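You operate a simulated robot arm through the tools that you are given. There is no shell and no other tool.

You are at the controls of a simulated robot arm. One attempt, no reset.

## Task
Fold the carton shut, slide it under the green arm and label it.
Fine: Use the folding lever. One label, fed by the white button.
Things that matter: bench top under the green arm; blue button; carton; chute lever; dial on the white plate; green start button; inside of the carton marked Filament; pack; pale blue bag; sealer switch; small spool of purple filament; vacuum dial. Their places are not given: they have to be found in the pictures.

It is judged by the outcome, as a careful person would: the job done as asked, and still so three seconds after it is handed in. It fails if anything else is knocked over, pushed out of place, dropped, spilled or broken. Flat cloth is picked up by pressing the open fingertips on it (5 to 10 N) and closing them slowly along it; thin cloth reads only 2 to 8 mm in the jaws.

## Robot
A 6-joint arm with a two-finger gripper, fixed in place. Base frame: the origin is at the foot of the arm, x ahead of it, y to its left, z up; the work surface is at about z = 0.797. Readings come in m, rad, newtons and seconds.
Its first joint turns from -2.897 to 2.897 rad. Payload 2.45 kg.
The TCP is the grasp point between the finger pads, 0.02 m short of the fingertips. In the tool frame z runs along the fingers and y along their closing line. Largest opening 0.14 m; the body of the gripper starts 0.168 m behind the TCP.
Orientation is told as [roll, pitch, yaw] about the base's x, y, z axes, in that order, counted from this pose: with the fingers straight down and closing along the base's y, the tool's x points along the base's -x, its y along +y and its z along -z.

## Interface
- The arm moves only by the tool play_rows. Its argument "deltas" is one flat list of numbers, 6 for each row, row after row: the shift along the tool's x, y, z in m, then the turn, a rotation vector about the tool's x, y, z in rad. In form: [dx, dy, dz, ax, ay, az, dx, dy, dz, ax, ay, az, ...]. A call has 1 to 20 rows; each row is the pose to reach, as a shift and turn from the pose commanded when the call began, along the tool's axes at that moment. "hand" is the gripper command, from -1 (fully open) to 1 (shut), values between in proportion, set as the call begins (left out, the last holds). Each row takes 0.2 s and may step no farther than 0.05 m and 0.15 rad from the row before; otherwise, or with a gripper value out of range, the whole call is refused. Where a pose cannot be reached the arm comes as near as it can. A force on the tool above 90 N (or 10 N above the force at the start of the call, whichever is more), or a blocked arm, ends the call early, and 0.2 s more pass. Each finger travels about 0.045 m/s and halts on what it meets, pressing with about 40 N; the grip force reading is that of the motor and also rises with nothing between the fingers. The clock runs only during rows and for 0.2 s after the last one: add rows that repeat a pose to give the fingers time. The reply holds the time, the measured pose of the TCP, the force on the tool along the base axes, the opening and the grip force, in the units named above and with some noise, with the torque about the TCP (base axes, N m) and any sound that the robot's microphone picked up.
- Cameras (640 x 400 px; columns grow to the right, rows downward): "scene" is fixed at [0.0505, 0.6502, 1.3988]; the picture's right is [-0.40, -0.92, 0.00], its down [-0.27, 0.12, -0.96] and it looks along [0.87, -0.38, -0.30] (base axes); focal length 365 px, centre (320, 200). "wrist" rides on the gripper at [0.078, 0.011, -0.209] in the tool frame; the picture's right is [-0.14, 0.99, 0.00], its down [-0.92, -0.13, -0.37] and it looks along [-0.36, -0.05, 0.93] (tool axes); focal length 280 px, centre (320, 200).
- grab_frame(camera): a new picture of that camera. The clock stands still meanwhile.
- point_at(camera, pixels): for up to 12 pixels [column, row] of the newest picture of that camera ("zoom" is the newest enlarged one), the place [x, y, z] in the base frame of the surface seen there, good to about 0.003 m. The clock stands still meanwhile.
- close_up(camera, box): a new picture of the part [left, top, right, bottom] of that camera's present view, enlarged. The clock stands still meanwhile.
- finish_job(): hands the job in; it is judged then, once.

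Unless the task says otherwise, let go and move clear before handing in.

The tools are called by a JSON object that holds its "name" and its "arguments". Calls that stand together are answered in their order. play_rows: Moves the arm, as the interface text tells. Its arguments: {"type":"object","properties":{"deltas":{"type":"array"},"hand":{"type":"number"}},"required":["deltas"]} The other tools are called the same way: grab_frame (camera) takes a picture; point_at (camera, pixels) gives the place of the surface under pixels of a picture; close_up (camera, box) takes an enlarged picture of a part of a camera's view; finish_job () hands the job in.

At the start:

```text
time_s: 0.0
eef_pos: [0.6279, 0.2904, 1.3398]
tool_rot: [0.002, 0.001, 0.001]
contact_force: [-0.7, 0.0, 0.2]
wrist_torque: [0.03, 0.01, 0.0]
width: 0.1399
gripper_force: 0.1
```

scene: 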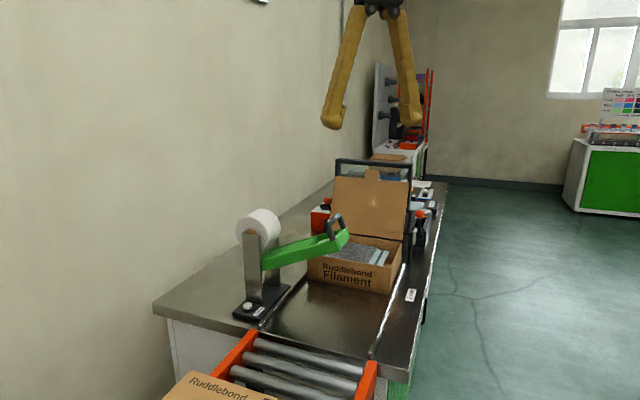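
wrist: 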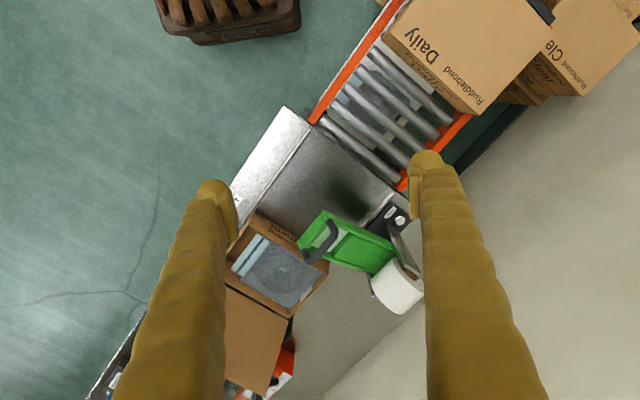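

The scene shows the open carton (around 355,265), the green arm with a label roll at (300,240), and a white button on the black base near (248,307). I'll take enlarged views to find the levers and buttons.

{"name": "close_up", "arguments": {"camera": "scene", "box": [220, 140, 460, 290]}}

{"name": "close_up", "arguments": {"camera": "scene", "box": [220, 200, 440, 338]}}

{"name": "close_up", "arguments": {"camera": "wrist", "box": [180, 180, 440, 400]}}

```text
2.67 times, centred on (340, 215) of scene
```

zoom: 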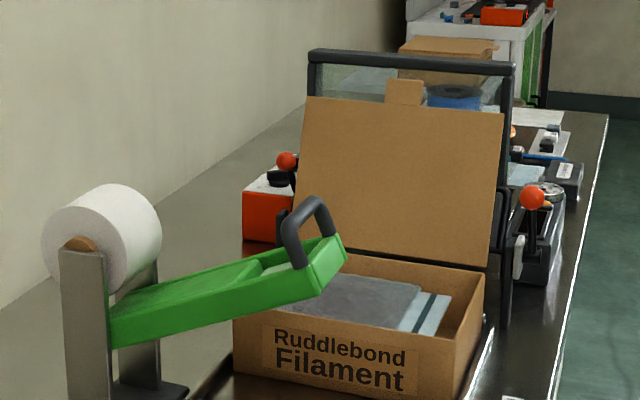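

```text
2.90 times, centred on (330, 269) of scene
```

zoom: 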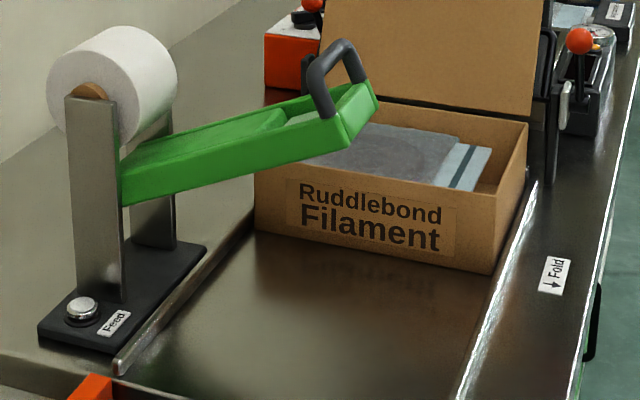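

```text
1.82 times, centred on (310, 290) of wrist
```

zoom: 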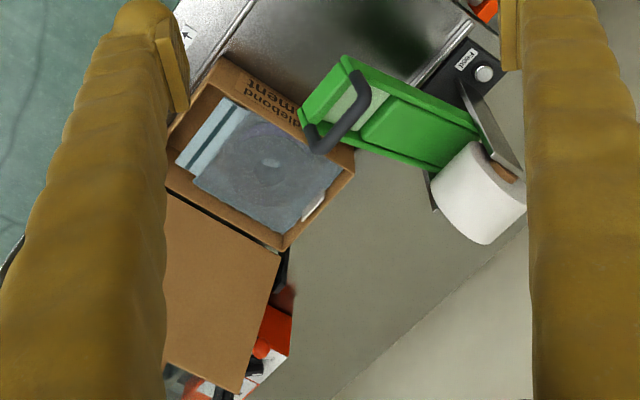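

The carton already holds the pack. A "Fold" label with an arrow is by the bench's front edge, with a black handle at zoom (592,320). I'll measure these places and look closer.

{"name": "point_at", "arguments": {"camera": "scene", "pixels": [[424, 308], [410, 295], [248, 307], [340, 225], [320, 282], [389, 294], [401, 247], [346, 238], [265, 257], [372, 210], [425, 212], [374, 345]]}}

{"name": "close_up", "arguments": {"camera": "scene", "box": [370, 240, 460, 340]}}

{"name": "close_up", "arguments": {"camera": "scene", "box": [380, 160, 470, 250]}}

{"name": "close_up", "arguments": {"camera": "wrist", "box": [90, 200, 310, 400]}}

```text
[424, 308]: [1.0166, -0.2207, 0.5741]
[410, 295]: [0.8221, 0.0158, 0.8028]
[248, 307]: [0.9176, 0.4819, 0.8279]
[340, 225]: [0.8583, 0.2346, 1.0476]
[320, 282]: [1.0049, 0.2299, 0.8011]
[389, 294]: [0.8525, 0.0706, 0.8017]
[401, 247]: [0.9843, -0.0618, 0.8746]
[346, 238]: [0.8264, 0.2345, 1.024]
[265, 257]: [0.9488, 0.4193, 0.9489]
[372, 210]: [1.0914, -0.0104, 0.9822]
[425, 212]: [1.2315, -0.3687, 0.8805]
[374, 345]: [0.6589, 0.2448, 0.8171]
```

```text
4.00 times, centred on (415, 290) of scene
```

zoom: 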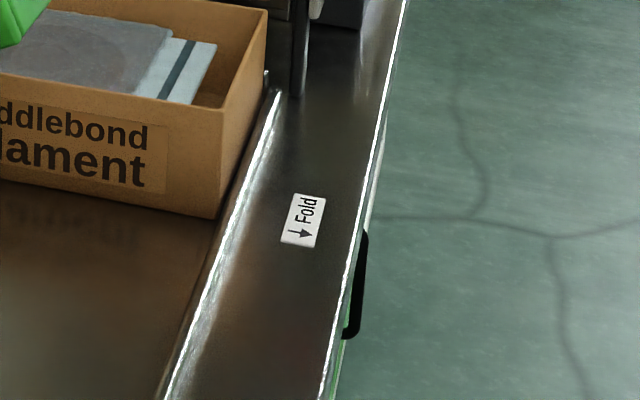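

```text
4.44 times, centred on (425, 205) of scene
```

zoom: 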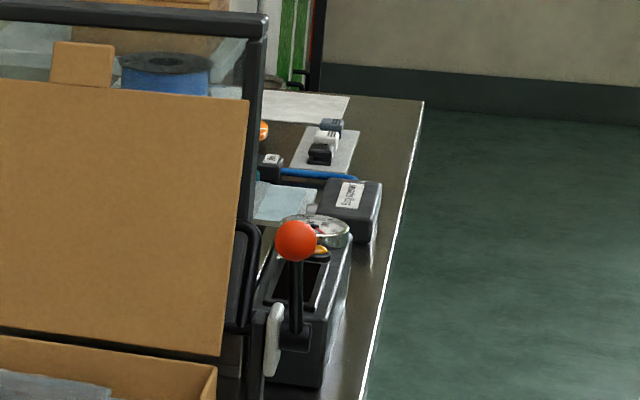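

```text
2.00 times, centred on (200, 300) of wrist
```

zoom: 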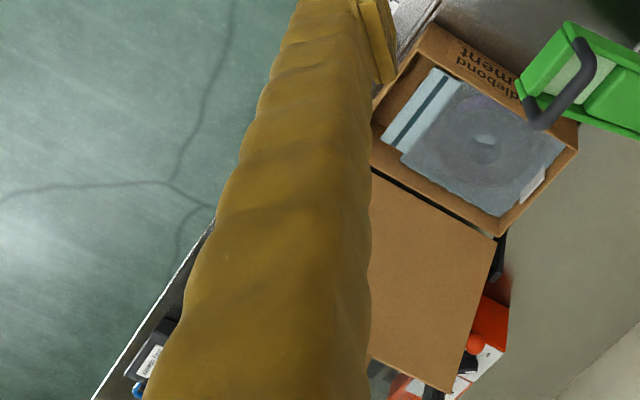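

Next I'll measure the frame, the red ball levers and the carton corners before moving.

{"name": "close_up", "arguments": {"camera": "scene", "box": [300, 140, 450, 300]}}

{"name": "point_at", "arguments": {"camera": "scene", "pixels": [[338, 162], [410, 167], [408, 235], [409, 258], [327, 201], [419, 214], [415, 237], [391, 289], [310, 277], [372, 173], [335, 178], [408, 184]]}}

{"name": "point_at", "arguments": {"camera": "wrist", "pixels": [[397, 216], [325, 245], [340, 225], [260, 215], [328, 273], [292, 315], [268, 390], [230, 255], [320, 213], [285, 268], [395, 192], [310, 122]]}}

```text
2.50 times, centred on (375, 220) of scene
```

zoom: 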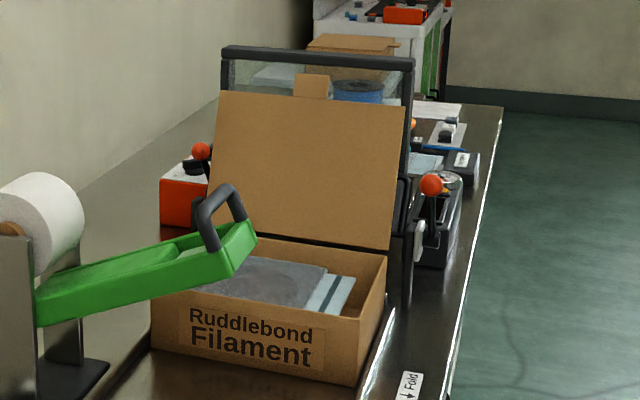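

```text
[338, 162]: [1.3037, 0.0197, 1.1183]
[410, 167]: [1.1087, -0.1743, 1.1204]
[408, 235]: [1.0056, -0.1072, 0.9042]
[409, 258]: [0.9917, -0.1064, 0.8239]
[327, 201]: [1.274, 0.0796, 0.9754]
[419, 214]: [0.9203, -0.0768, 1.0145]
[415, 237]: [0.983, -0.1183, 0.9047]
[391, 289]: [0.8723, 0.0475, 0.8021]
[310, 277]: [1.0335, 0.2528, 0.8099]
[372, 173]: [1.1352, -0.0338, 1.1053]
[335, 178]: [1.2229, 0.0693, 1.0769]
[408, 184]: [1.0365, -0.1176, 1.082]
```

```text
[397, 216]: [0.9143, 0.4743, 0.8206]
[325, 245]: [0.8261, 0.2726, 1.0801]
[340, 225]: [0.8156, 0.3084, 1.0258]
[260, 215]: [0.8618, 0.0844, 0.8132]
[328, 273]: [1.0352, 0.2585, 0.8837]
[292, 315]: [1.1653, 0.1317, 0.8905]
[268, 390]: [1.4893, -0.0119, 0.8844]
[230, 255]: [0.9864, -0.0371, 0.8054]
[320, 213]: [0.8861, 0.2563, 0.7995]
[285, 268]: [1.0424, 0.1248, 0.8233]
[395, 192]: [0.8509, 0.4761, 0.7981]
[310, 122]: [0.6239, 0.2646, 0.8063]
```

The red ball lever is at about (0.92,-0.08,1.01), next to the "Fold" label. I'll move the arm sideways at a safe height for a better wrist view.

{"name": "play_rows", "arguments": {"deltas": [0, -0.04, 0, 0, 0, 0, 0, -0.08, 0, 0, 0, 0, 0, -0.12, 0, 0, 0, 0, 0, -0.16, 0, 0, 0, 0, 0, -0.2, 0, 0, 0, 0, 0, -0.24, 0, 0, 0, 0, 0, -0.28, 0, 0, 0, 0, 0, -0.32, 0, 0, 0, 0, 0, -0.36, 0, 0, 0, 0, 0, -0.4, 0, 0, 0, 0, 0, -0.4, 0, 0, 0, 0]}}

{"name": "grab_frame", "arguments": {"camera": "wrist"}}

{"name": "grab_frame", "arguments": {"camera": "scene"}}

```text
time_s: 2.4
eef_pos: [0.6302, -0.1084, 1.3378]
tool_rot: [0.001, -0.001, 0.0]
contact_force: [0.0, 0.0, -0.4]
wrist_torque: [-0.03, 0.0, 0.04]
width: 0.14
gripper_force: 0.0
```

```text
taken
```

wrist: 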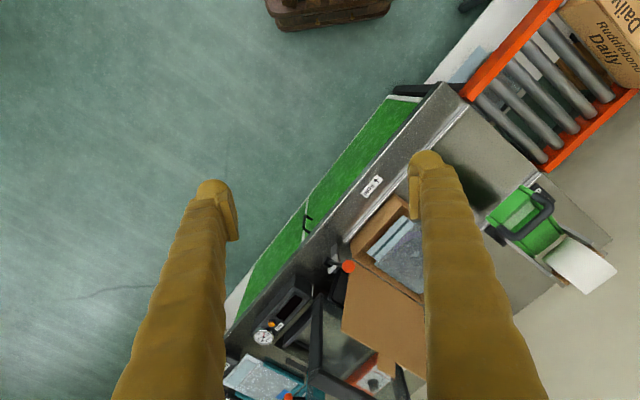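

```text
taken
```

scene: 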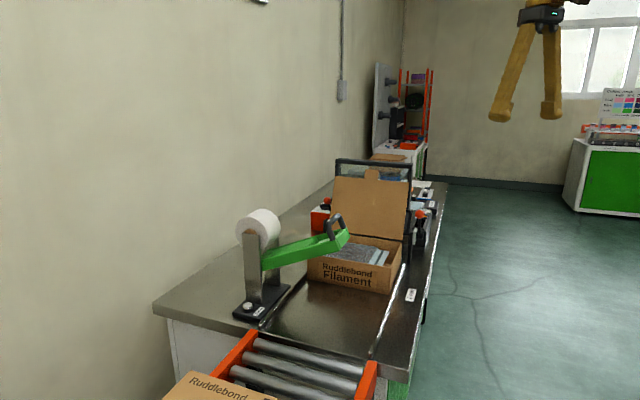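

{"name": "close_up", "arguments": {"camera": "wrist", "box": [230, 170, 430, 295]}}

{"name": "close_up", "arguments": {"camera": "wrist", "box": [220, 250, 430, 400]}}

```text
3.20 times, centred on (330, 232) of wrist
```

zoom: 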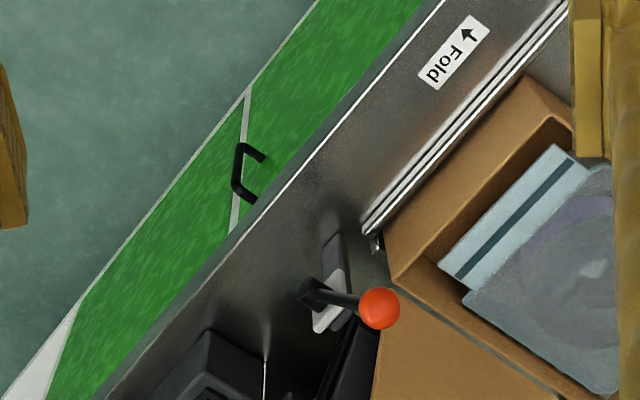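

```text
2.67 times, centred on (325, 325) of wrist
```

zoom: 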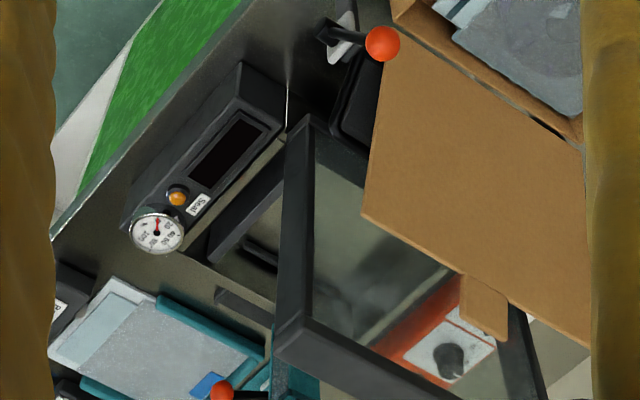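

The folding lever is the red ball on the post beside the carton (zoom 1: ball 380,308, pivot 310,290), and the Fold arrow points along the lane toward the rollers. The black handle belongs to a cabinet door. I'll measure the lever exactly.

{"name": "close_up", "arguments": {"camera": "wrist", "box": [300, 230, 380, 300]}}

{"name": "close_up", "arguments": {"camera": "scene", "box": [390, 200, 440, 270]}}

{"name": "point_at", "arguments": {"camera": "wrist", "pixels": [[348, 267], [335, 263], [327, 260], [333, 243], [330, 269], [372, 187], [345, 240], [354, 233], [343, 300], [425, 350], [344, 333], [401, 194]]}}

```text
5.71 times, centred on (340, 265) of wrist
```

zoom: 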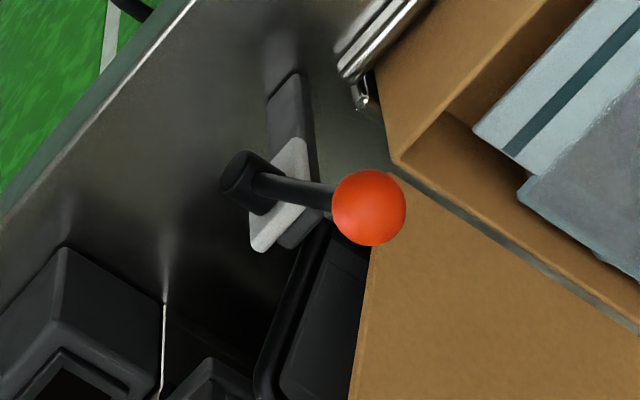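

```text
5.71 times, centred on (415, 235) of scene
```

zoom: 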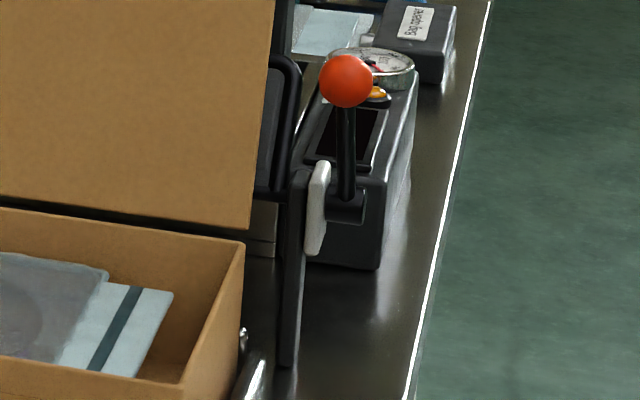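

```text
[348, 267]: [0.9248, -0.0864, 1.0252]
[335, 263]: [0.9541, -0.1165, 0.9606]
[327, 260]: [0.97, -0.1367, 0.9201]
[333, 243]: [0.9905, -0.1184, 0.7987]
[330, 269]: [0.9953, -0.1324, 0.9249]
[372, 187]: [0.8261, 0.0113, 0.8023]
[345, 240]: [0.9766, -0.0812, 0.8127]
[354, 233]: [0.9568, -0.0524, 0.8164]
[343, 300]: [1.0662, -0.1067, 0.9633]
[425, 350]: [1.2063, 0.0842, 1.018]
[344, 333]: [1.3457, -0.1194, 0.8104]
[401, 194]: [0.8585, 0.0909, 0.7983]
```

I'll calibrate the lane direction using points on the rail, the bench edge and the carton.

{"name": "point_at", "arguments": {"camera": "wrist", "pixels": [[352, 239], [400, 180], [440, 131], [460, 106], [440, 87], [340, 210], [240, 320], [390, 197], [353, 250], [345, 325], [362, 262], [500, 230]]}}

{"name": "close_up", "arguments": {"camera": "wrist", "box": [420, 130, 640, 300]}}

```text
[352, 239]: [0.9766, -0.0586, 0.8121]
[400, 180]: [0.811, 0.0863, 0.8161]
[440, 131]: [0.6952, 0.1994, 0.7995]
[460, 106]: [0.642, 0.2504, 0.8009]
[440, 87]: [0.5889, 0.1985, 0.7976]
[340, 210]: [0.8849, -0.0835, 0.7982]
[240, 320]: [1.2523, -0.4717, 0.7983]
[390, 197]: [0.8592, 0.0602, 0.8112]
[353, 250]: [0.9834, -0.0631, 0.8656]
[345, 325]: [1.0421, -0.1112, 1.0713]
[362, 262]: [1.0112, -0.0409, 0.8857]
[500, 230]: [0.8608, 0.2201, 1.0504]
```

```text
2.35 times, centred on (530, 215) of wrist
```

zoom: 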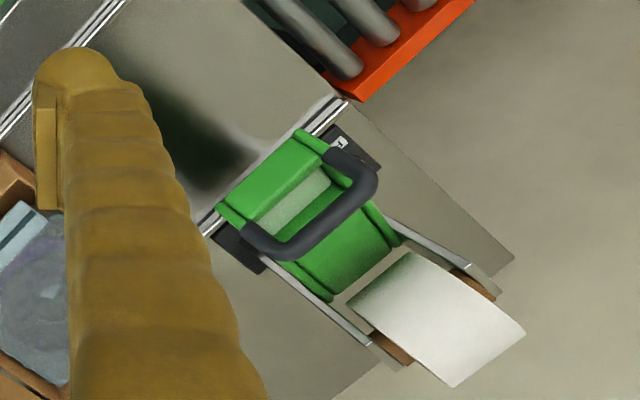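

The bench edge runs at -45°, so I'll define u=(x−y)/√2 along the lane and v=(x+y)/√2 across it. The red ball is at u≈0.716, v≈0.597, z≈1.01, and its hub is at u≈0.78, z≈0.905. I'll turn the tool by 45° so its axes match the bench.

{"name": "play_rows", "arguments": {"deltas": [0, 0, 0, 0, 0, 0.131, 0, 0, 0, 0, 0, 0.262, 0, 0, 0, 0, 0, 0.393, 0, 0, 0, 0, 0, 0.524, 0, 0, 0, 0, 0, 0.655, 0, 0, 0, 0, 0, 0.7854, 0, 0, 0, 0, 0, 0.7854]}}

{"name": "grab_frame", "arguments": {"camera": "wrist"}}

```text
time_s: 4.0
eef_pos: [0.6296, -0.1083, 1.3387]
tool_rot: [0.001, 0.001, -0.788]
contact_force: [-0.1, -1.2, -0.1]
wrist_torque: [0.03, 0.01, 0.0]
width: 0.14
gripper_force: 0.1
```

```text
taken
```

wrist: 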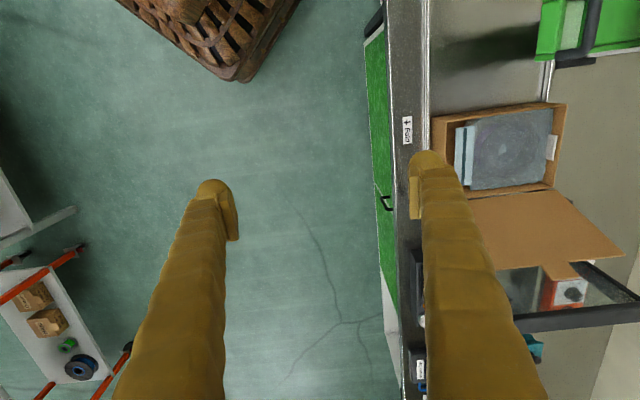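

The axes now line up with the bench. I'll part-close the fingers and move over toward the lever for a closer look.

{"name": "play_rows", "arguments": {"deltas": [-0.02, 0.04, 0, 0, 0, 0, -0.04, 0.08, 0, 0, 0, 0, -0.06, 0.12, 0, 0, 0, 0, -0.08, 0.16, 0, 0, 0, 0, -0.1, 0.2, 0.02, 0, 0, 0, -0.12, 0.24, 0.04, 0, 0, 0, -0.14, 0.259, 0.08, 0, 0, 0, -0.14, 0.259, 0.08, 0, 0, 0], "hand": 0.0}}

{"name": "grab_frame", "arguments": {"camera": "wrist"}}

{"name": "grab_frame", "arguments": {"camera": "scene"}}

```text
time_s: 5.8
eef_pos: [0.9083, -0.0242, 1.2588]
tool_rot: [0.0, 0.0, -0.787]
contact_force: [-0.1, -1.0, 0.0]
wrist_torque: [0.01, -0.01, 0.02]
width: 0.0699
gripper_force: 0.1
```

```text
taken
```

wrist: 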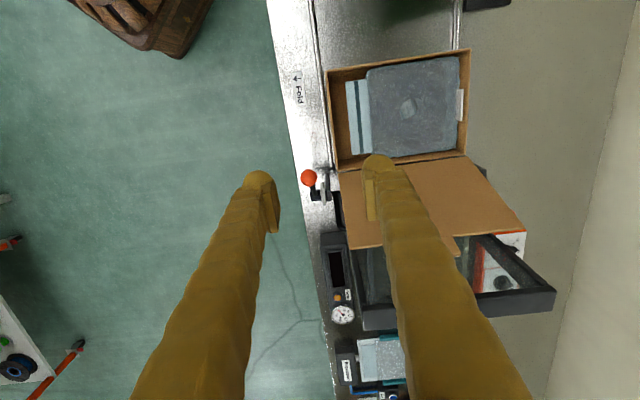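

```text
taken
```

scene: 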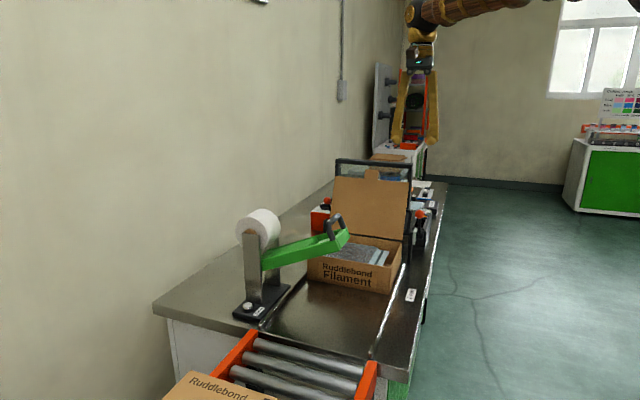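

The ball is now at (309,178). I'll measure the ball, hub, carton corners and rails precisely.

{"name": "close_up", "arguments": {"camera": "wrist", "box": [270, 140, 380, 230]}}

{"name": "point_at", "arguments": {"camera": "wrist", "pixels": [[309, 178], [309, 171], [303, 178], [316, 196], [325, 186], [333, 168], [326, 70], [469, 50], [464, 154], [341, 166], [319, 80], [457, 30]]}}

```text
4.44 times, centred on (325, 185) of wrist
```

zoom: 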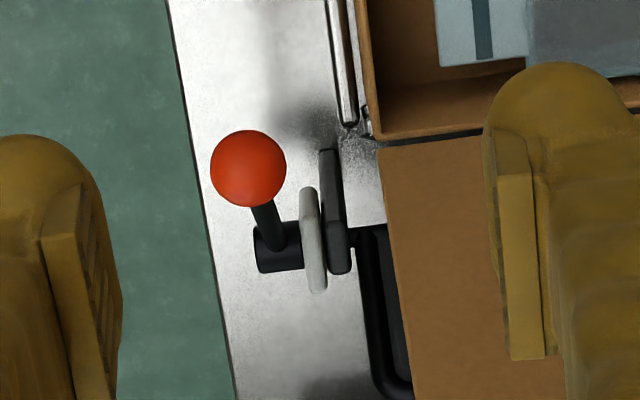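

```text
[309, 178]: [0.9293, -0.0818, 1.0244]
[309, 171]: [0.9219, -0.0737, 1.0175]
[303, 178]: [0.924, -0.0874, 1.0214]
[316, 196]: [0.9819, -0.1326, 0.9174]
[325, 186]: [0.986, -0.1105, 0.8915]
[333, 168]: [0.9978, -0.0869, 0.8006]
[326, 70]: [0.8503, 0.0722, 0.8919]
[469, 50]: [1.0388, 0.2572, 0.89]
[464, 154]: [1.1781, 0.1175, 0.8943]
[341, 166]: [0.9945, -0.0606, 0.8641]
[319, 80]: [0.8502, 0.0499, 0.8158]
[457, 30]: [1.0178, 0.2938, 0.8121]
```

I'll descend over the ball at u=0.717, v=0.599, stopping above it first to check the alignment.

{"name": "play_rows", "arguments": {"deltas": [-0.02, -0.01, 0.03, 0, 0, 0, -0.04, -0.02, 0.06, 0, 0, 0, -0.0576, -0.026, 0.09, 0, 0, 0, -0.0576, -0.026, 0.13, 0, 0, 0, -0.0576, -0.026, 0.17, 0, 0, 0, -0.0576, -0.026, 0.19, 0, 0, 0, -0.0576, -0.026, 0.19, 0, 0, 0]}}

{"name": "grab_frame", "arguments": {"camera": "wrist"}}

{"name": "close_up", "arguments": {"camera": "scene", "box": [340, 110, 480, 260]}}

```text
time_s: 7.4
eef_pos: [0.9323, -0.0858, 1.0681]
tool_rot: [0.0, 0.0, -0.786]
contact_force: [0.2, 0.9, 0.4]
wrist_torque: [0.0, 0.04, 0.0]
width: 0.0701
gripper_force: 0.1
```

```text
taken
```

wrist: 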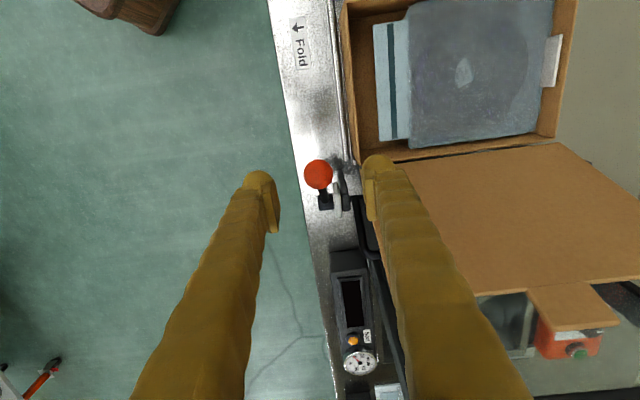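

```text
2.67 times, centred on (410, 185) of scene
```

zoom: 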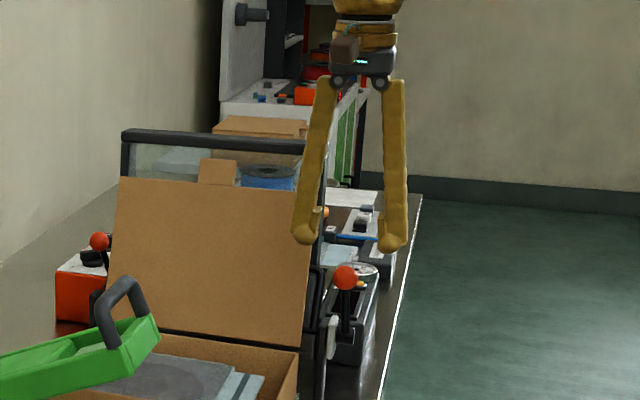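

The ball sits between the fingers. I'll lower 0.058 m so the pads are level with it, then close.

{"name": "play_rows", "arguments": {"deltas": [0.001, 0, 0.03, 0, 0, 0, 0.002, 0, 0.058, 0, 0, 0, 0.002, 0, 0.058, 0, 0, 0]}}

{"name": "close_up", "arguments": {"camera": "wrist", "box": [240, 120, 420, 240]}}

{"name": "close_up", "arguments": {"camera": "scene", "box": [340, 150, 480, 260]}}

```text
time_s: 8.2
eef_pos: [0.9303, -0.082, 1.0107]
tool_rot: [-0.001, -0.001, -0.786]
contact_force: [-0.4, -0.1, 0.2]
wrist_torque: [-0.04, 0.04, -0.04]
width: 0.0701
gripper_force: 0.0
```

```text
3.33 times, centred on (330, 180) of wrist
```

zoom: 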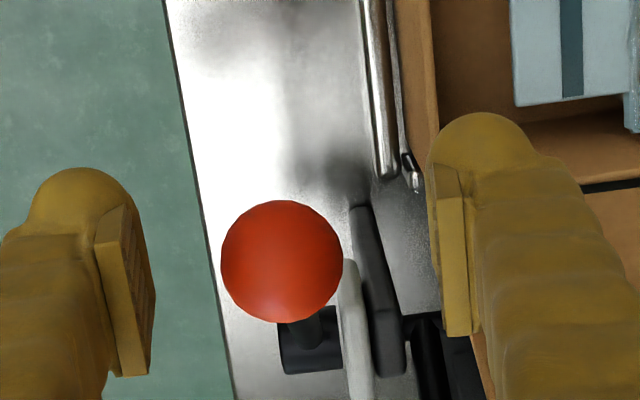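

```text
3.64 times, centred on (410, 205) of scene
```

zoom: 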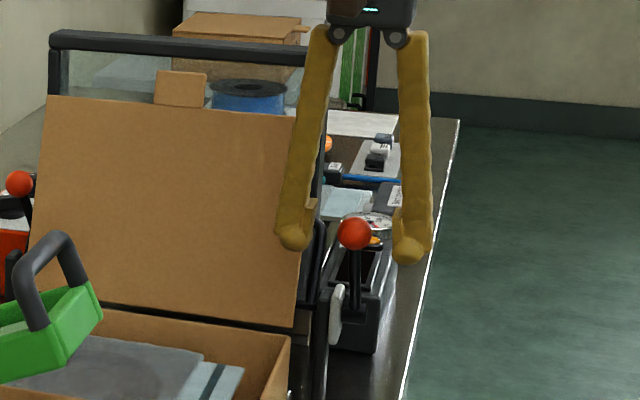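

The ball is centred between the pads, so I'll close the gripper on it.

{"name": "play_rows", "arguments": {"deltas": [0, 0, 0, 0, 0, 0, 0, 0, 0, 0, 0, 0, 0, 0, 0, 0, 0, 0, 0, 0, 0, 0, 0, 0], "hand": 1}}

{"name": "close_up", "arguments": {"camera": "scene", "box": [340, 150, 480, 260]}}

```text
time_s: 9.2
eef_pos: [0.9293, -0.0831, 1.011]
tool_rot: [-0.002, 0.003, -0.785]
contact_force: [-22.5, -16.5, 1.1]
wrist_torque: [-0.02, 0.02, -0.08]
width: 0.0259
gripper_force: 34.5
```

```text
3.64 times, centred on (410, 205) of scene
```

zoom: 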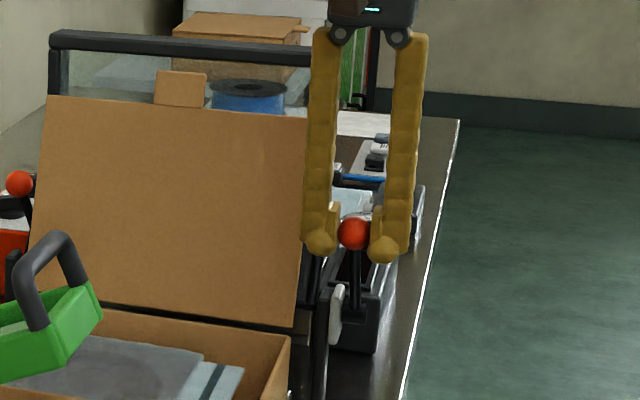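

It grips (width 0.026), but a side force of about 27 N shows the ball sits slightly toward -v. I'll shift 3 mm to relieve that and start swinging the lever along its arc toward the Fold arrow.

{"name": "play_rows", "arguments": {"deltas": [0, -0.002, 0, 0, 0, 0, 0, -0.004, 0, 0, 0, 0, 0, -0.004, 0, 0, 0, 0]}}

{"name": "play_rows", "arguments": {"deltas": [0.009, 0, 0.006, 0, 0, 0, 0.0174, 0, 0.0126, 0, 0, 0, 0.0174, 0, 0.0126, 0, 0, 0]}}

{"name": "grab_frame", "arguments": {"camera": "scene"}}

```text
time_s: 10.0
eef_pos: [0.9286, -0.083, 1.0111]
tool_rot: [0.002, -0.001, -0.785]
contact_force: [27.8, 21.4, -20.3]
wrist_torque: [0.16, 0.15, 0.11]
width: 0.0256
gripper_force: 44.7
```

```text
time_s: 10.8
eef_pos: [0.917, -0.0716, 0.9979]
tool_rot: [0.002, -0.002, -0.787]
contact_force: [60.5, 35.3, -3.3]
wrist_torque: [-0.86, -0.93, 0.2]
width: 0.0258
gripper_force: 45.6
```

```text
taken
```

scene: 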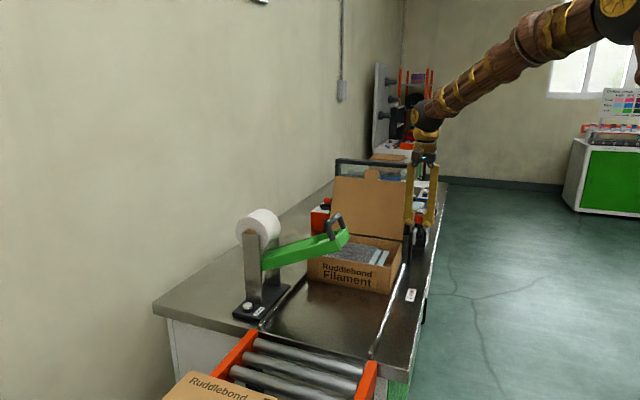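

The lever moves, and the +v side force of about 68 N shows I overcorrected. I'll shift back 3 mm and go on along the arc.

{"name": "play_rows", "arguments": {"deltas": [0, 0.0015, 0, 0, 0, 0, 0, 0.003, 0, 0, 0, 0, 0, 0.003, 0, 0, 0, 0]}}

{"name": "close_up", "arguments": {"camera": "scene", "box": [300, 140, 460, 300]}}

```text
time_s: 11.6
eef_pos: [0.9177, -0.0715, 0.9991]
tool_rot: [-0.001, 0.002, -0.785]
contact_force: [11.4, 17.5, 15.1]
wrist_torque: [-0.58, -0.6, 0.13]
width: 0.0257
gripper_force: 44.9
```

```text
2.50 times, centred on (380, 220) of scene
```

zoom: 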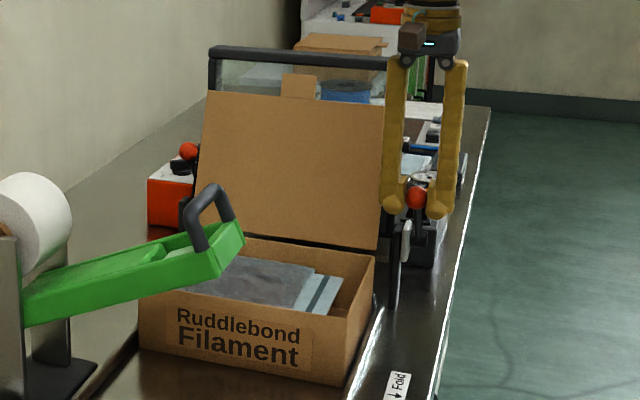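

The side load is down. I'll carry on along the arc to about 61°.

{"name": "play_rows", "arguments": {"deltas": [0.0078, 0, 0.0074, 0, 0, 0, 0.0149, 0, 0.0155, 0, 0, 0, 0.0214, 0, 0.0241, 0, 0, 0, 0.027, 0, 0.0333, 0, 0, 0, 0.027, 0, 0.0333, 0, 0, 0]}}

{"name": "close_up", "arguments": {"camera": "scene", "box": [300, 140, 460, 300]}}

```text
time_s: 12.8
eef_pos: [0.8977, -0.0526, 0.9663]
tool_rot: [0.001, 0.001, -0.785]
contact_force: [25.7, 7.1, 5.3]
wrist_torque: [-0.77, -0.75, 0.11]
width: 0.0257
gripper_force: 45.0
```

```text
2.50 times, centred on (380, 220) of scene
```

zoom: 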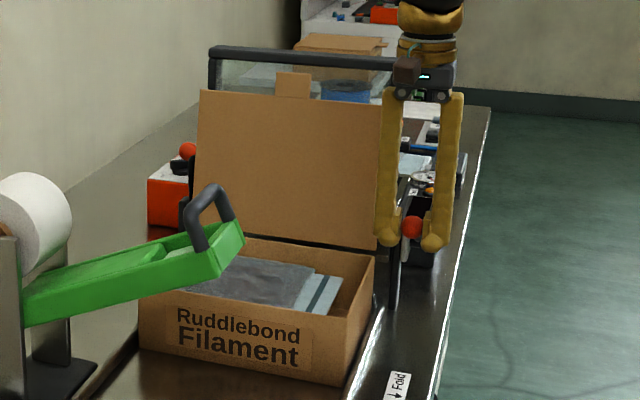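

The lid has begun to rise (now roughly upright). To keep the gripper body clear of the lid's edge as it comes over, I'll lean the tool's top about 0.25 rad toward the aisle while holding the ball.

{"name": "play_rows", "arguments": {"deltas": [0, 0, 0, -0.06, 0, 0, 0, 0, 0, -0.12, 0, 0, 0, 0, 0, -0.18, 0, 0, 0, 0, 0, -0.25, 0, 0, 0, 0, 0, -0.25, 0, 0]}}

{"name": "close_up", "arguments": {"camera": "scene", "box": [300, 120, 480, 300]}}

```text
time_s: 14.0
eef_pos: [0.8984, -0.0526, 0.9666]
tool_rot: [0.251, 0.001, -0.785]
contact_force: [22.1, 24.8, -0.5]
wrist_torque: [0.14, 0.18, 0.24]
width: 0.0256
gripper_force: 44.6
```

```text
2.22 times, centred on (390, 210) of scene
```

zoom: 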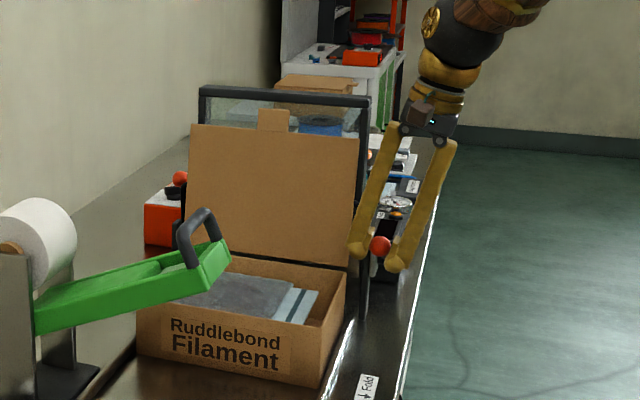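

The tool is tilted with the lever held. I'll continue the arc from 61° to about 81°.

{"name": "play_rows", "arguments": {"deltas": [0.0048, -0.0024, 0.0094, 0, 0, 0, 0.0088, -0.0049, 0.0191, 0, 0, 0, 0.0118, -0.0074, 0.0291, 0, 0, 0, 0.014, -0.01, 0.0393, 0, 0, 0, 0.014, -0.01, 0.0393, 0, 0, 0]}}

{"name": "close_up", "arguments": {"camera": "scene", "box": [300, 120, 480, 300]}}

```text
time_s: 15.2
eef_pos: [0.8893, -0.0418, 0.9248]
tool_rot: [0.248, 0.001, -0.786]
contact_force: [30.1, 18.2, 5.5]
wrist_torque: [-0.65, -0.44, 0.13]
width: 0.0257
gripper_force: 45.3
```

```text
2.22 times, centred on (390, 210) of scene
```

zoom: 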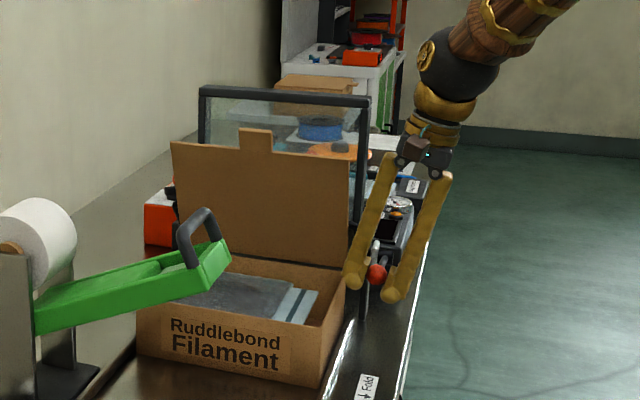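

The lid is coming over as the lever turns (about 75° now). I'll continue to 101° with a 1 mm side correction.

{"name": "play_rows", "arguments": {"deltas": [0.0012, -0.0016, 0.0104, 0, 0, 0, 0.0015, -0.0043, 0.0208, 0, 0, 0, 0.0008, -0.007, 0.0312, 0, 0, 0, -0.0008, -0.0096, 0.0416, 0, 0, 0, -0.0008, -0.0096, 0.0416, 0, 0, 0]}}

{"name": "close_up", "arguments": {"camera": "scene", "box": [300, 120, 480, 300]}}

```text
time_s: 16.4
eef_pos: [0.8897, -0.0428, 0.8835]
tool_rot: [0.25, 0.001, -0.787]
contact_force: [10.4, 10.3, 4.8]
wrist_torque: [-0.42, -0.25, -0.01]
width: 0.0256
gripper_force: 44.8
```

```text
2.22 times, centred on (390, 210) of scene
```

zoom: 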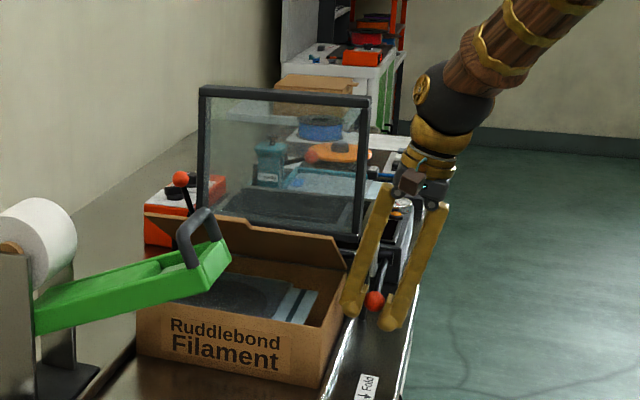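

The lid is at about 35°, nearly shut. I'll continue toward 116°.

{"name": "play_rows", "arguments": {"deltas": [-0.0025, -0.0026, 0.0101, 0, 0, 0, -0.0059, -0.0051, 0.0201, 0, 0, 0, -0.0102, -0.0075, 0.0296, 0, 0, 0, -0.0102, -0.0075, 0.0296, 0, 0, 0]}}

{"name": "close_up", "arguments": {"camera": "scene", "box": [300, 120, 480, 300]}}

```text
time_s: 17.4
eef_pos: [0.8982, -0.0486, 0.8544]
tool_rot: [0.251, -0.002, -0.785]
contact_force: [-2.3, 28.5, 46.8]
wrist_torque: [-0.36, -0.18, 0.05]
width: 0.0255
gripper_force: 44.6
```

```text
2.22 times, centred on (390, 210) of scene
```

zoom: 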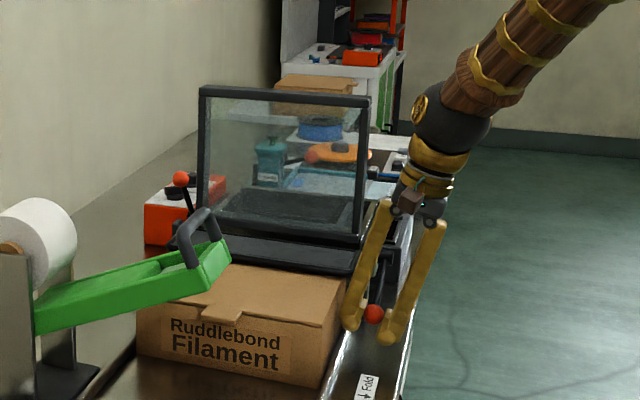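

The lid is nearly shut and the lever now resists (47 N upward). I'll look closer to see whether it is seated.

{"name": "close_up", "arguments": {"camera": "scene", "box": [300, 220, 420, 300]}}

{"name": "grab_frame", "arguments": {"camera": "wrist"}}

{"name": "point_at", "arguments": {"camera": "scene", "pixels": [[355, 261], [380, 262], [345, 255], [385, 250], [350, 263], [375, 285]]}}

```text
5.00 times, centred on (360, 260) of scene
```

zoom: 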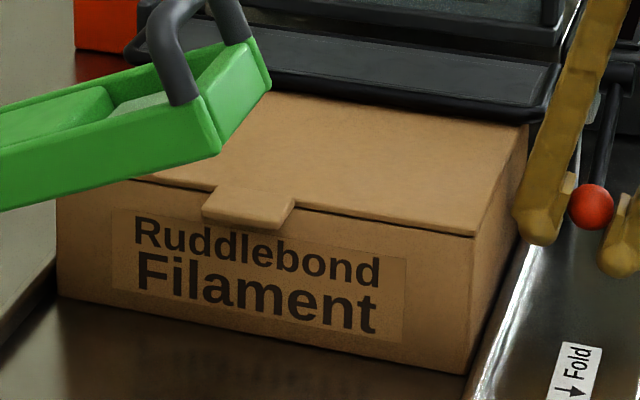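

```text
taken
```

wrist: 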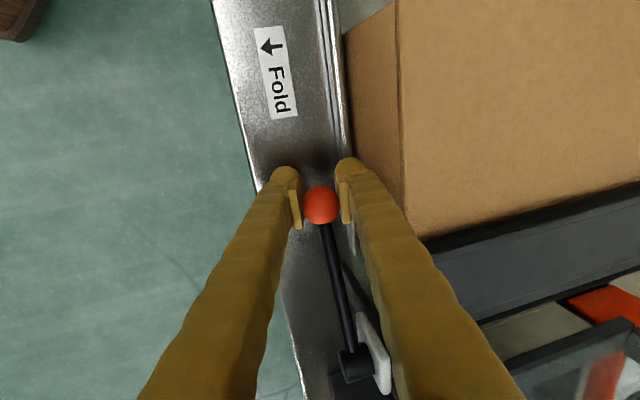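

```text
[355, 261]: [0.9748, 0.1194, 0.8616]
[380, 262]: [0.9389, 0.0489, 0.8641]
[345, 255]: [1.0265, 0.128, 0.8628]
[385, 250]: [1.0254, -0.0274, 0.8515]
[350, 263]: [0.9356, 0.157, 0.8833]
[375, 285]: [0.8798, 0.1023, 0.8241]
```

The lid looks flat, with its front tab over the edge. I'll press the lever another 2 mm to check that it is at its stop.

{"name": "play_rows", "arguments": {"deltas": [-0.0008, -0.0004, 0.0015, 0, 0, 0, -0.0008, -0.0004, 0.0015, 0, 0, 0]}}

{"name": "close_up", "arguments": {"camera": "scene", "box": [300, 220, 420, 300]}}

```text
time_s: 18.0
eef_pos: [0.8991, -0.05, 0.8527]
tool_rot: [0.254, -0.005, -0.784]
contact_force: [20.4, 35.1, 57.7]
wrist_torque: [-0.49, -0.01, 0.14]
width: 0.0255
gripper_force: 45.3
```

```text
5.00 times, centred on (360, 260) of scene
```

zoom: 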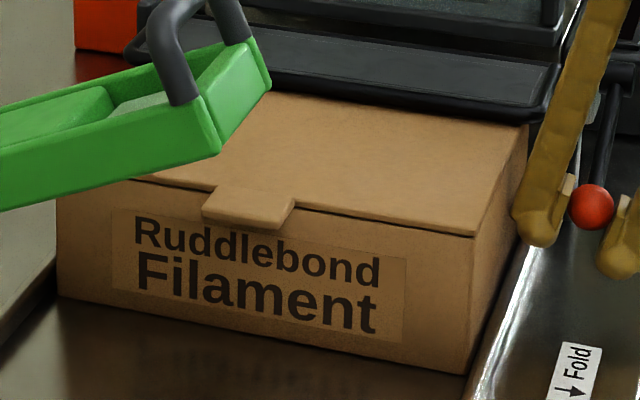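

The lever is at its stop and the lid is flat. I'll ease the pressure, open the fingers slightly and watch whether lid and lever stay.

{"name": "play_rows", "arguments": {"deltas": [0.001, 0.0006, -0.0025, 0, 0, 0, 0.001, 0.0006, -0.0025, 0, 0, 0]}}

{"name": "play_rows", "arguments": {"deltas": [0, 0, 0, 0, 0, 0, 0, 0, 0, 0, 0, 0, 0, 0, 0, 0, 0, 0], "hand": 0.4}}

{"name": "close_up", "arguments": {"camera": "scene", "box": [300, 200, 440, 300]}}

```text
time_s: 18.6
eef_pos: [0.8985, -0.048, 0.8529]
tool_rot: [0.252, -0.001, -0.784]
contact_force: [65.1, 30.1, 19.1]
wrist_torque: [-0.04, 1.2, 0.21]
width: 0.0257
gripper_force: 44.8
```

```text
time_s: 19.4
eef_pos: [0.8959, -0.0493, 0.8531]
tool_rot: [0.25, 0.001, -0.786]
contact_force: [0.4, 0.9, 1.5]
wrist_torque: [-0.05, 0.05, 0.01]
width: 0.0424
gripper_force: 0.6
```

```text
4.00 times, centred on (370, 250) of scene
```

zoom: 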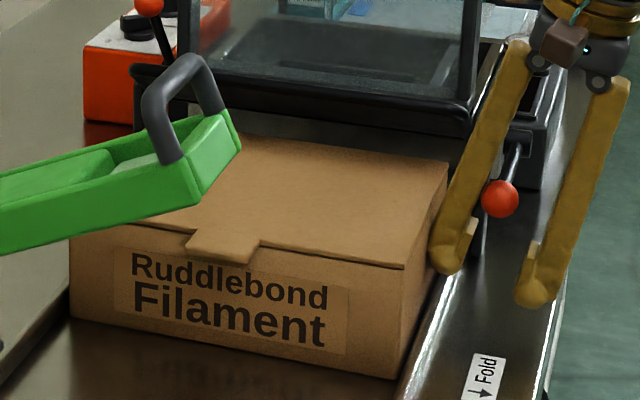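

The lever springs back by itself between the fingers. I'll let it settle and check the lid.

{"name": "play_rows", "arguments": {"deltas": [0, 0, 0, 0, 0, 0, 0, 0, 0, 0, 0, 0, 0, 0, 0, 0, 0, 0, 0, 0, 0, 0, 0, 0, 0, 0, 0, 0, 0, 0, 0, 0, 0, 0, 0, 0]}}

{"name": "close_up", "arguments": {"camera": "scene", "box": [300, 200, 440, 300]}}

{"name": "grab_frame", "arguments": {"camera": "wrist"}}

```text
time_s: 20.8
eef_pos: [0.8965, -0.0488, 0.8534]
tool_rot: [0.25, 0.0, -0.785]
contact_force: [1.0, 0.7, 1.1]
wrist_torque: [-0.04, 0.04, 0.0]
width: 0.0427
gripper_force: 0.3
```

```text
4.00 times, centred on (370, 250) of scene
```

zoom: 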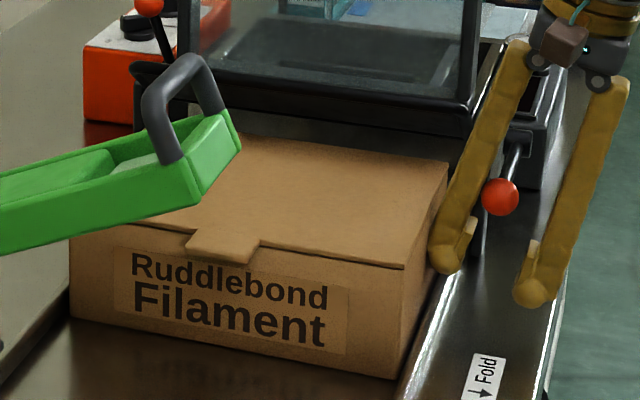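

```text
taken
```

wrist: 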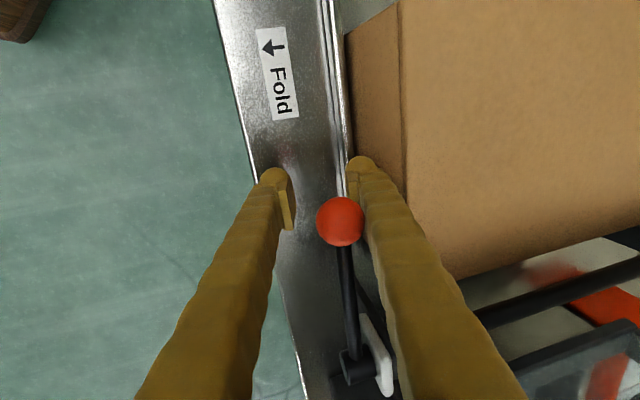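

The ball seems to rest against my tilted left finger. I'll slide the fingers out toward the rollers (-u), clear of the ball, so that the lever can finish its return.

{"name": "play_rows", "arguments": {"deltas": [0, -0.004, 0, 0, 0, 0, 0.01, -0.004, 0, 0, 0, 0, 0.025, -0.004, 0, 0, 0, 0, 0.04, -0.004, 0, 0, 0, 0, 0.055, -0.004, 0, 0, 0, 0, 0.055, -0.004, 0, 0, 0, 0]}}

{"name": "grab_frame", "arguments": {"camera": "wrist"}}

{"name": "close_up", "arguments": {"camera": "scene", "box": [300, 200, 440, 300]}}

```text
time_s: 22.2
eef_pos: [0.8563, -0.0116, 0.8515]
tool_rot: [0.25, 0.0, -0.784]
contact_force: [-0.3, -0.1, -0.5]
wrist_torque: [-0.01, -0.03, -0.02]
width: 0.0418
gripper_force: 0.1
```

```text
taken
```

wrist: 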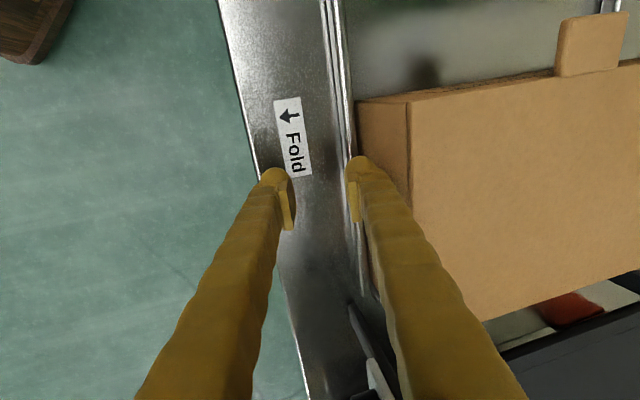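

```text
4.00 times, centred on (370, 250) of scene
```

zoom: 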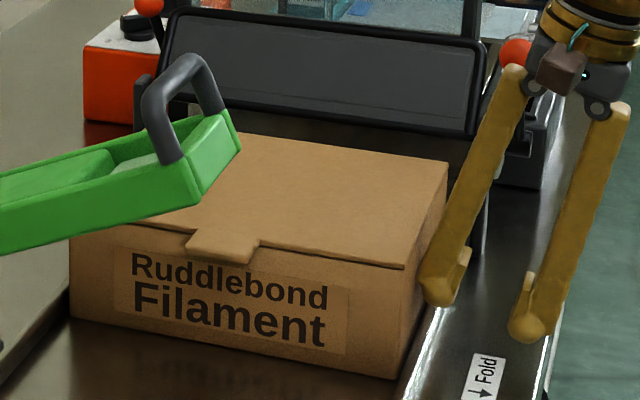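

The lever and paddle have returned and the lid stays flat. I'll withdraw upward, straighten the tool, and look at the gap behind the carton for pushing.

{"name": "play_rows", "arguments": {"deltas": [0, 0, -0.04, 0, 0, 0, 0, 0, -0.08, 0, 0, 0, 0, 0, -0.12, 0, 0, 0, 0, 0, -0.17, 0.05, 0, 0, 0, 0, -0.22, 0.1, 0, 0, 0, 0, -0.27, 0.15, 0, 0, 0, 0, -0.31, 0.2, 0, 0, 0, 0, -0.35, 0.25, 0, 0, 0, 0, -0.35, 0.25, 0, 0]}}

{"name": "grab_frame", "arguments": {"camera": "wrist"}}

{"name": "grab_frame", "arguments": {"camera": "scene"}}

```text
time_s: 24.2
eef_pos: [0.7936, -0.0758, 1.1914]
tool_rot: [0.0, 0.001, -0.784]
contact_force: [-0.1, -0.4, 0.4]
wrist_torque: [-0.01, 0.01, -0.01]
width: 0.042
gripper_force: 0.0
```

```text
taken
```

wrist: 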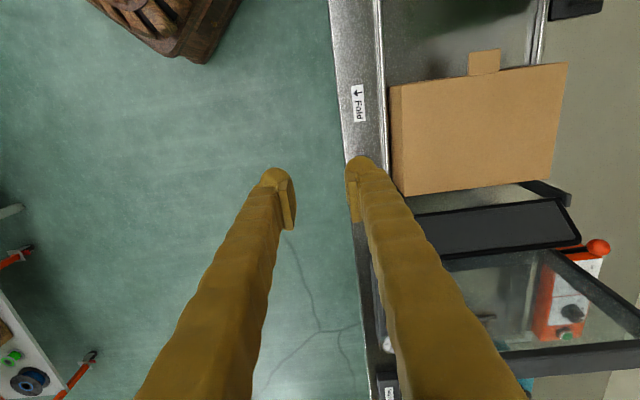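

```text
taken
```

scene: 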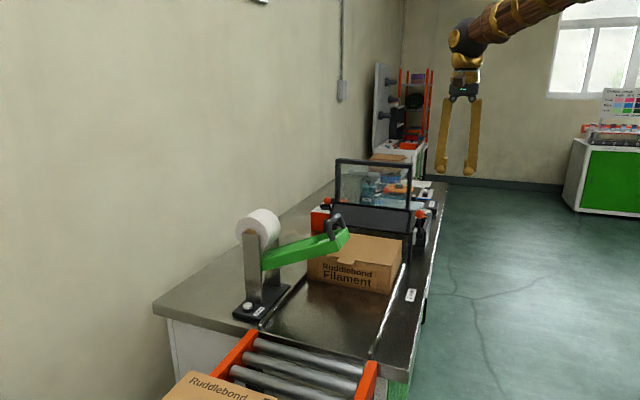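

The paddle stands behind the carton (wrist ~490,225). I'll measure the gap and the corners.

{"name": "close_up", "arguments": {"camera": "wrist", "box": [380, 30, 610, 270]}}

{"name": "point_at", "arguments": {"camera": "wrist", "pixels": [[402, 92], [564, 66], [551, 181], [409, 192], [470, 188], [470, 205], [470, 244], [540, 188], [545, 200], [485, 52], [440, 200], [500, 195]]}}

```text
1.67 times, centred on (495, 150) of wrist
```

zoom: 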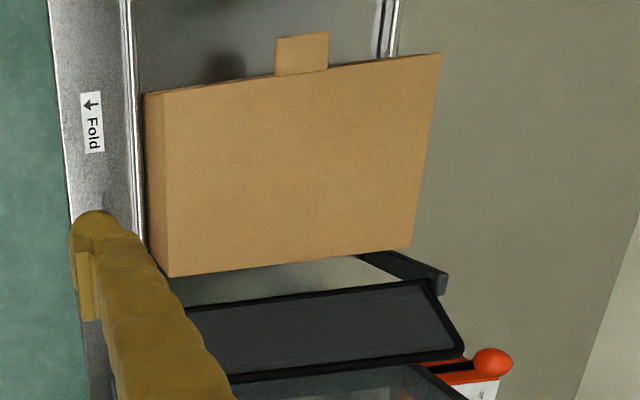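

```text
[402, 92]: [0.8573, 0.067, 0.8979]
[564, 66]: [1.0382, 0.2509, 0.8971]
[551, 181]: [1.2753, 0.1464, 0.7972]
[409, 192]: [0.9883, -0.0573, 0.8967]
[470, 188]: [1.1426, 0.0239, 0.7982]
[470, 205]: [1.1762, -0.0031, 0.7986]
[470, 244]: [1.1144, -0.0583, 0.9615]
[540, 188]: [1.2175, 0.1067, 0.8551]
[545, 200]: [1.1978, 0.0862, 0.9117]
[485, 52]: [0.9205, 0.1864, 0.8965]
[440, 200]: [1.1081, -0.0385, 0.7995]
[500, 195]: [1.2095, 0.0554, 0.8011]
```

The gap behind the carton is only about 0.03 m at the paddle axis. So I'll first press the open fingertips lightly on the lid near u=0.64, v=0.72 and drag the carton out along the lane. First I'll position above the lid.

{"name": "play_rows", "arguments": {"deltas": [-0.005, 0.04, 0, 0, 0, 0, -0.01, 0.08, 0, 0, 0, 0, -0.015, 0.12, 0, 0, 0, 0, -0.02, 0.16, 0.02, 0, 0, 0, -0.025, 0.2, 0.06, 0, 0, 0, -0.025, 0.212, 0.1, 0, 0, 0, -0.025, 0.212, 0.14, 0, 0, 0, -0.025, 0.212, 0.18, 0, 0, 0, -0.025, 0.212, 0.22, 0, 0, 0, -0.025, 0.212, 0.245, 0, 0, 0, -0.025, 0.212, 0.245, 0, 0, 0], "hand": -0.43}}

{"name": "grab_frame", "arguments": {"camera": "wrist"}}

{"name": "grab_frame", "arguments": {"camera": "scene"}}

```text
refused: row 5 steps farther than a row can; nothing moved
```

```text
taken
```

wrist: 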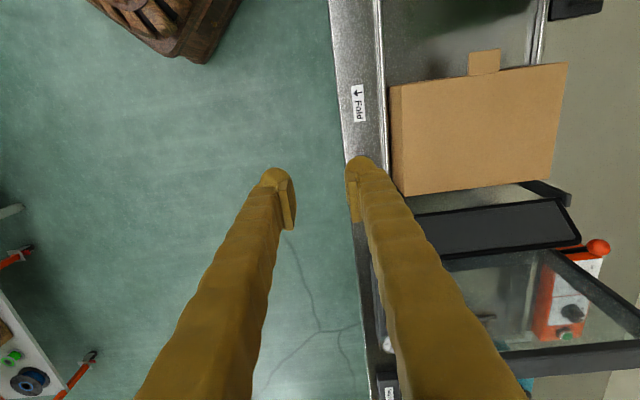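

```text
taken
```

scene: 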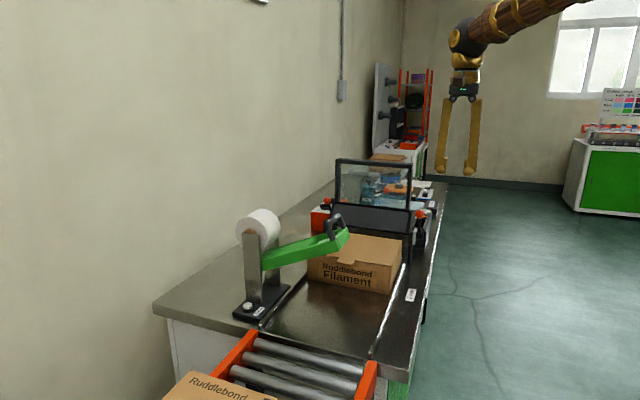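

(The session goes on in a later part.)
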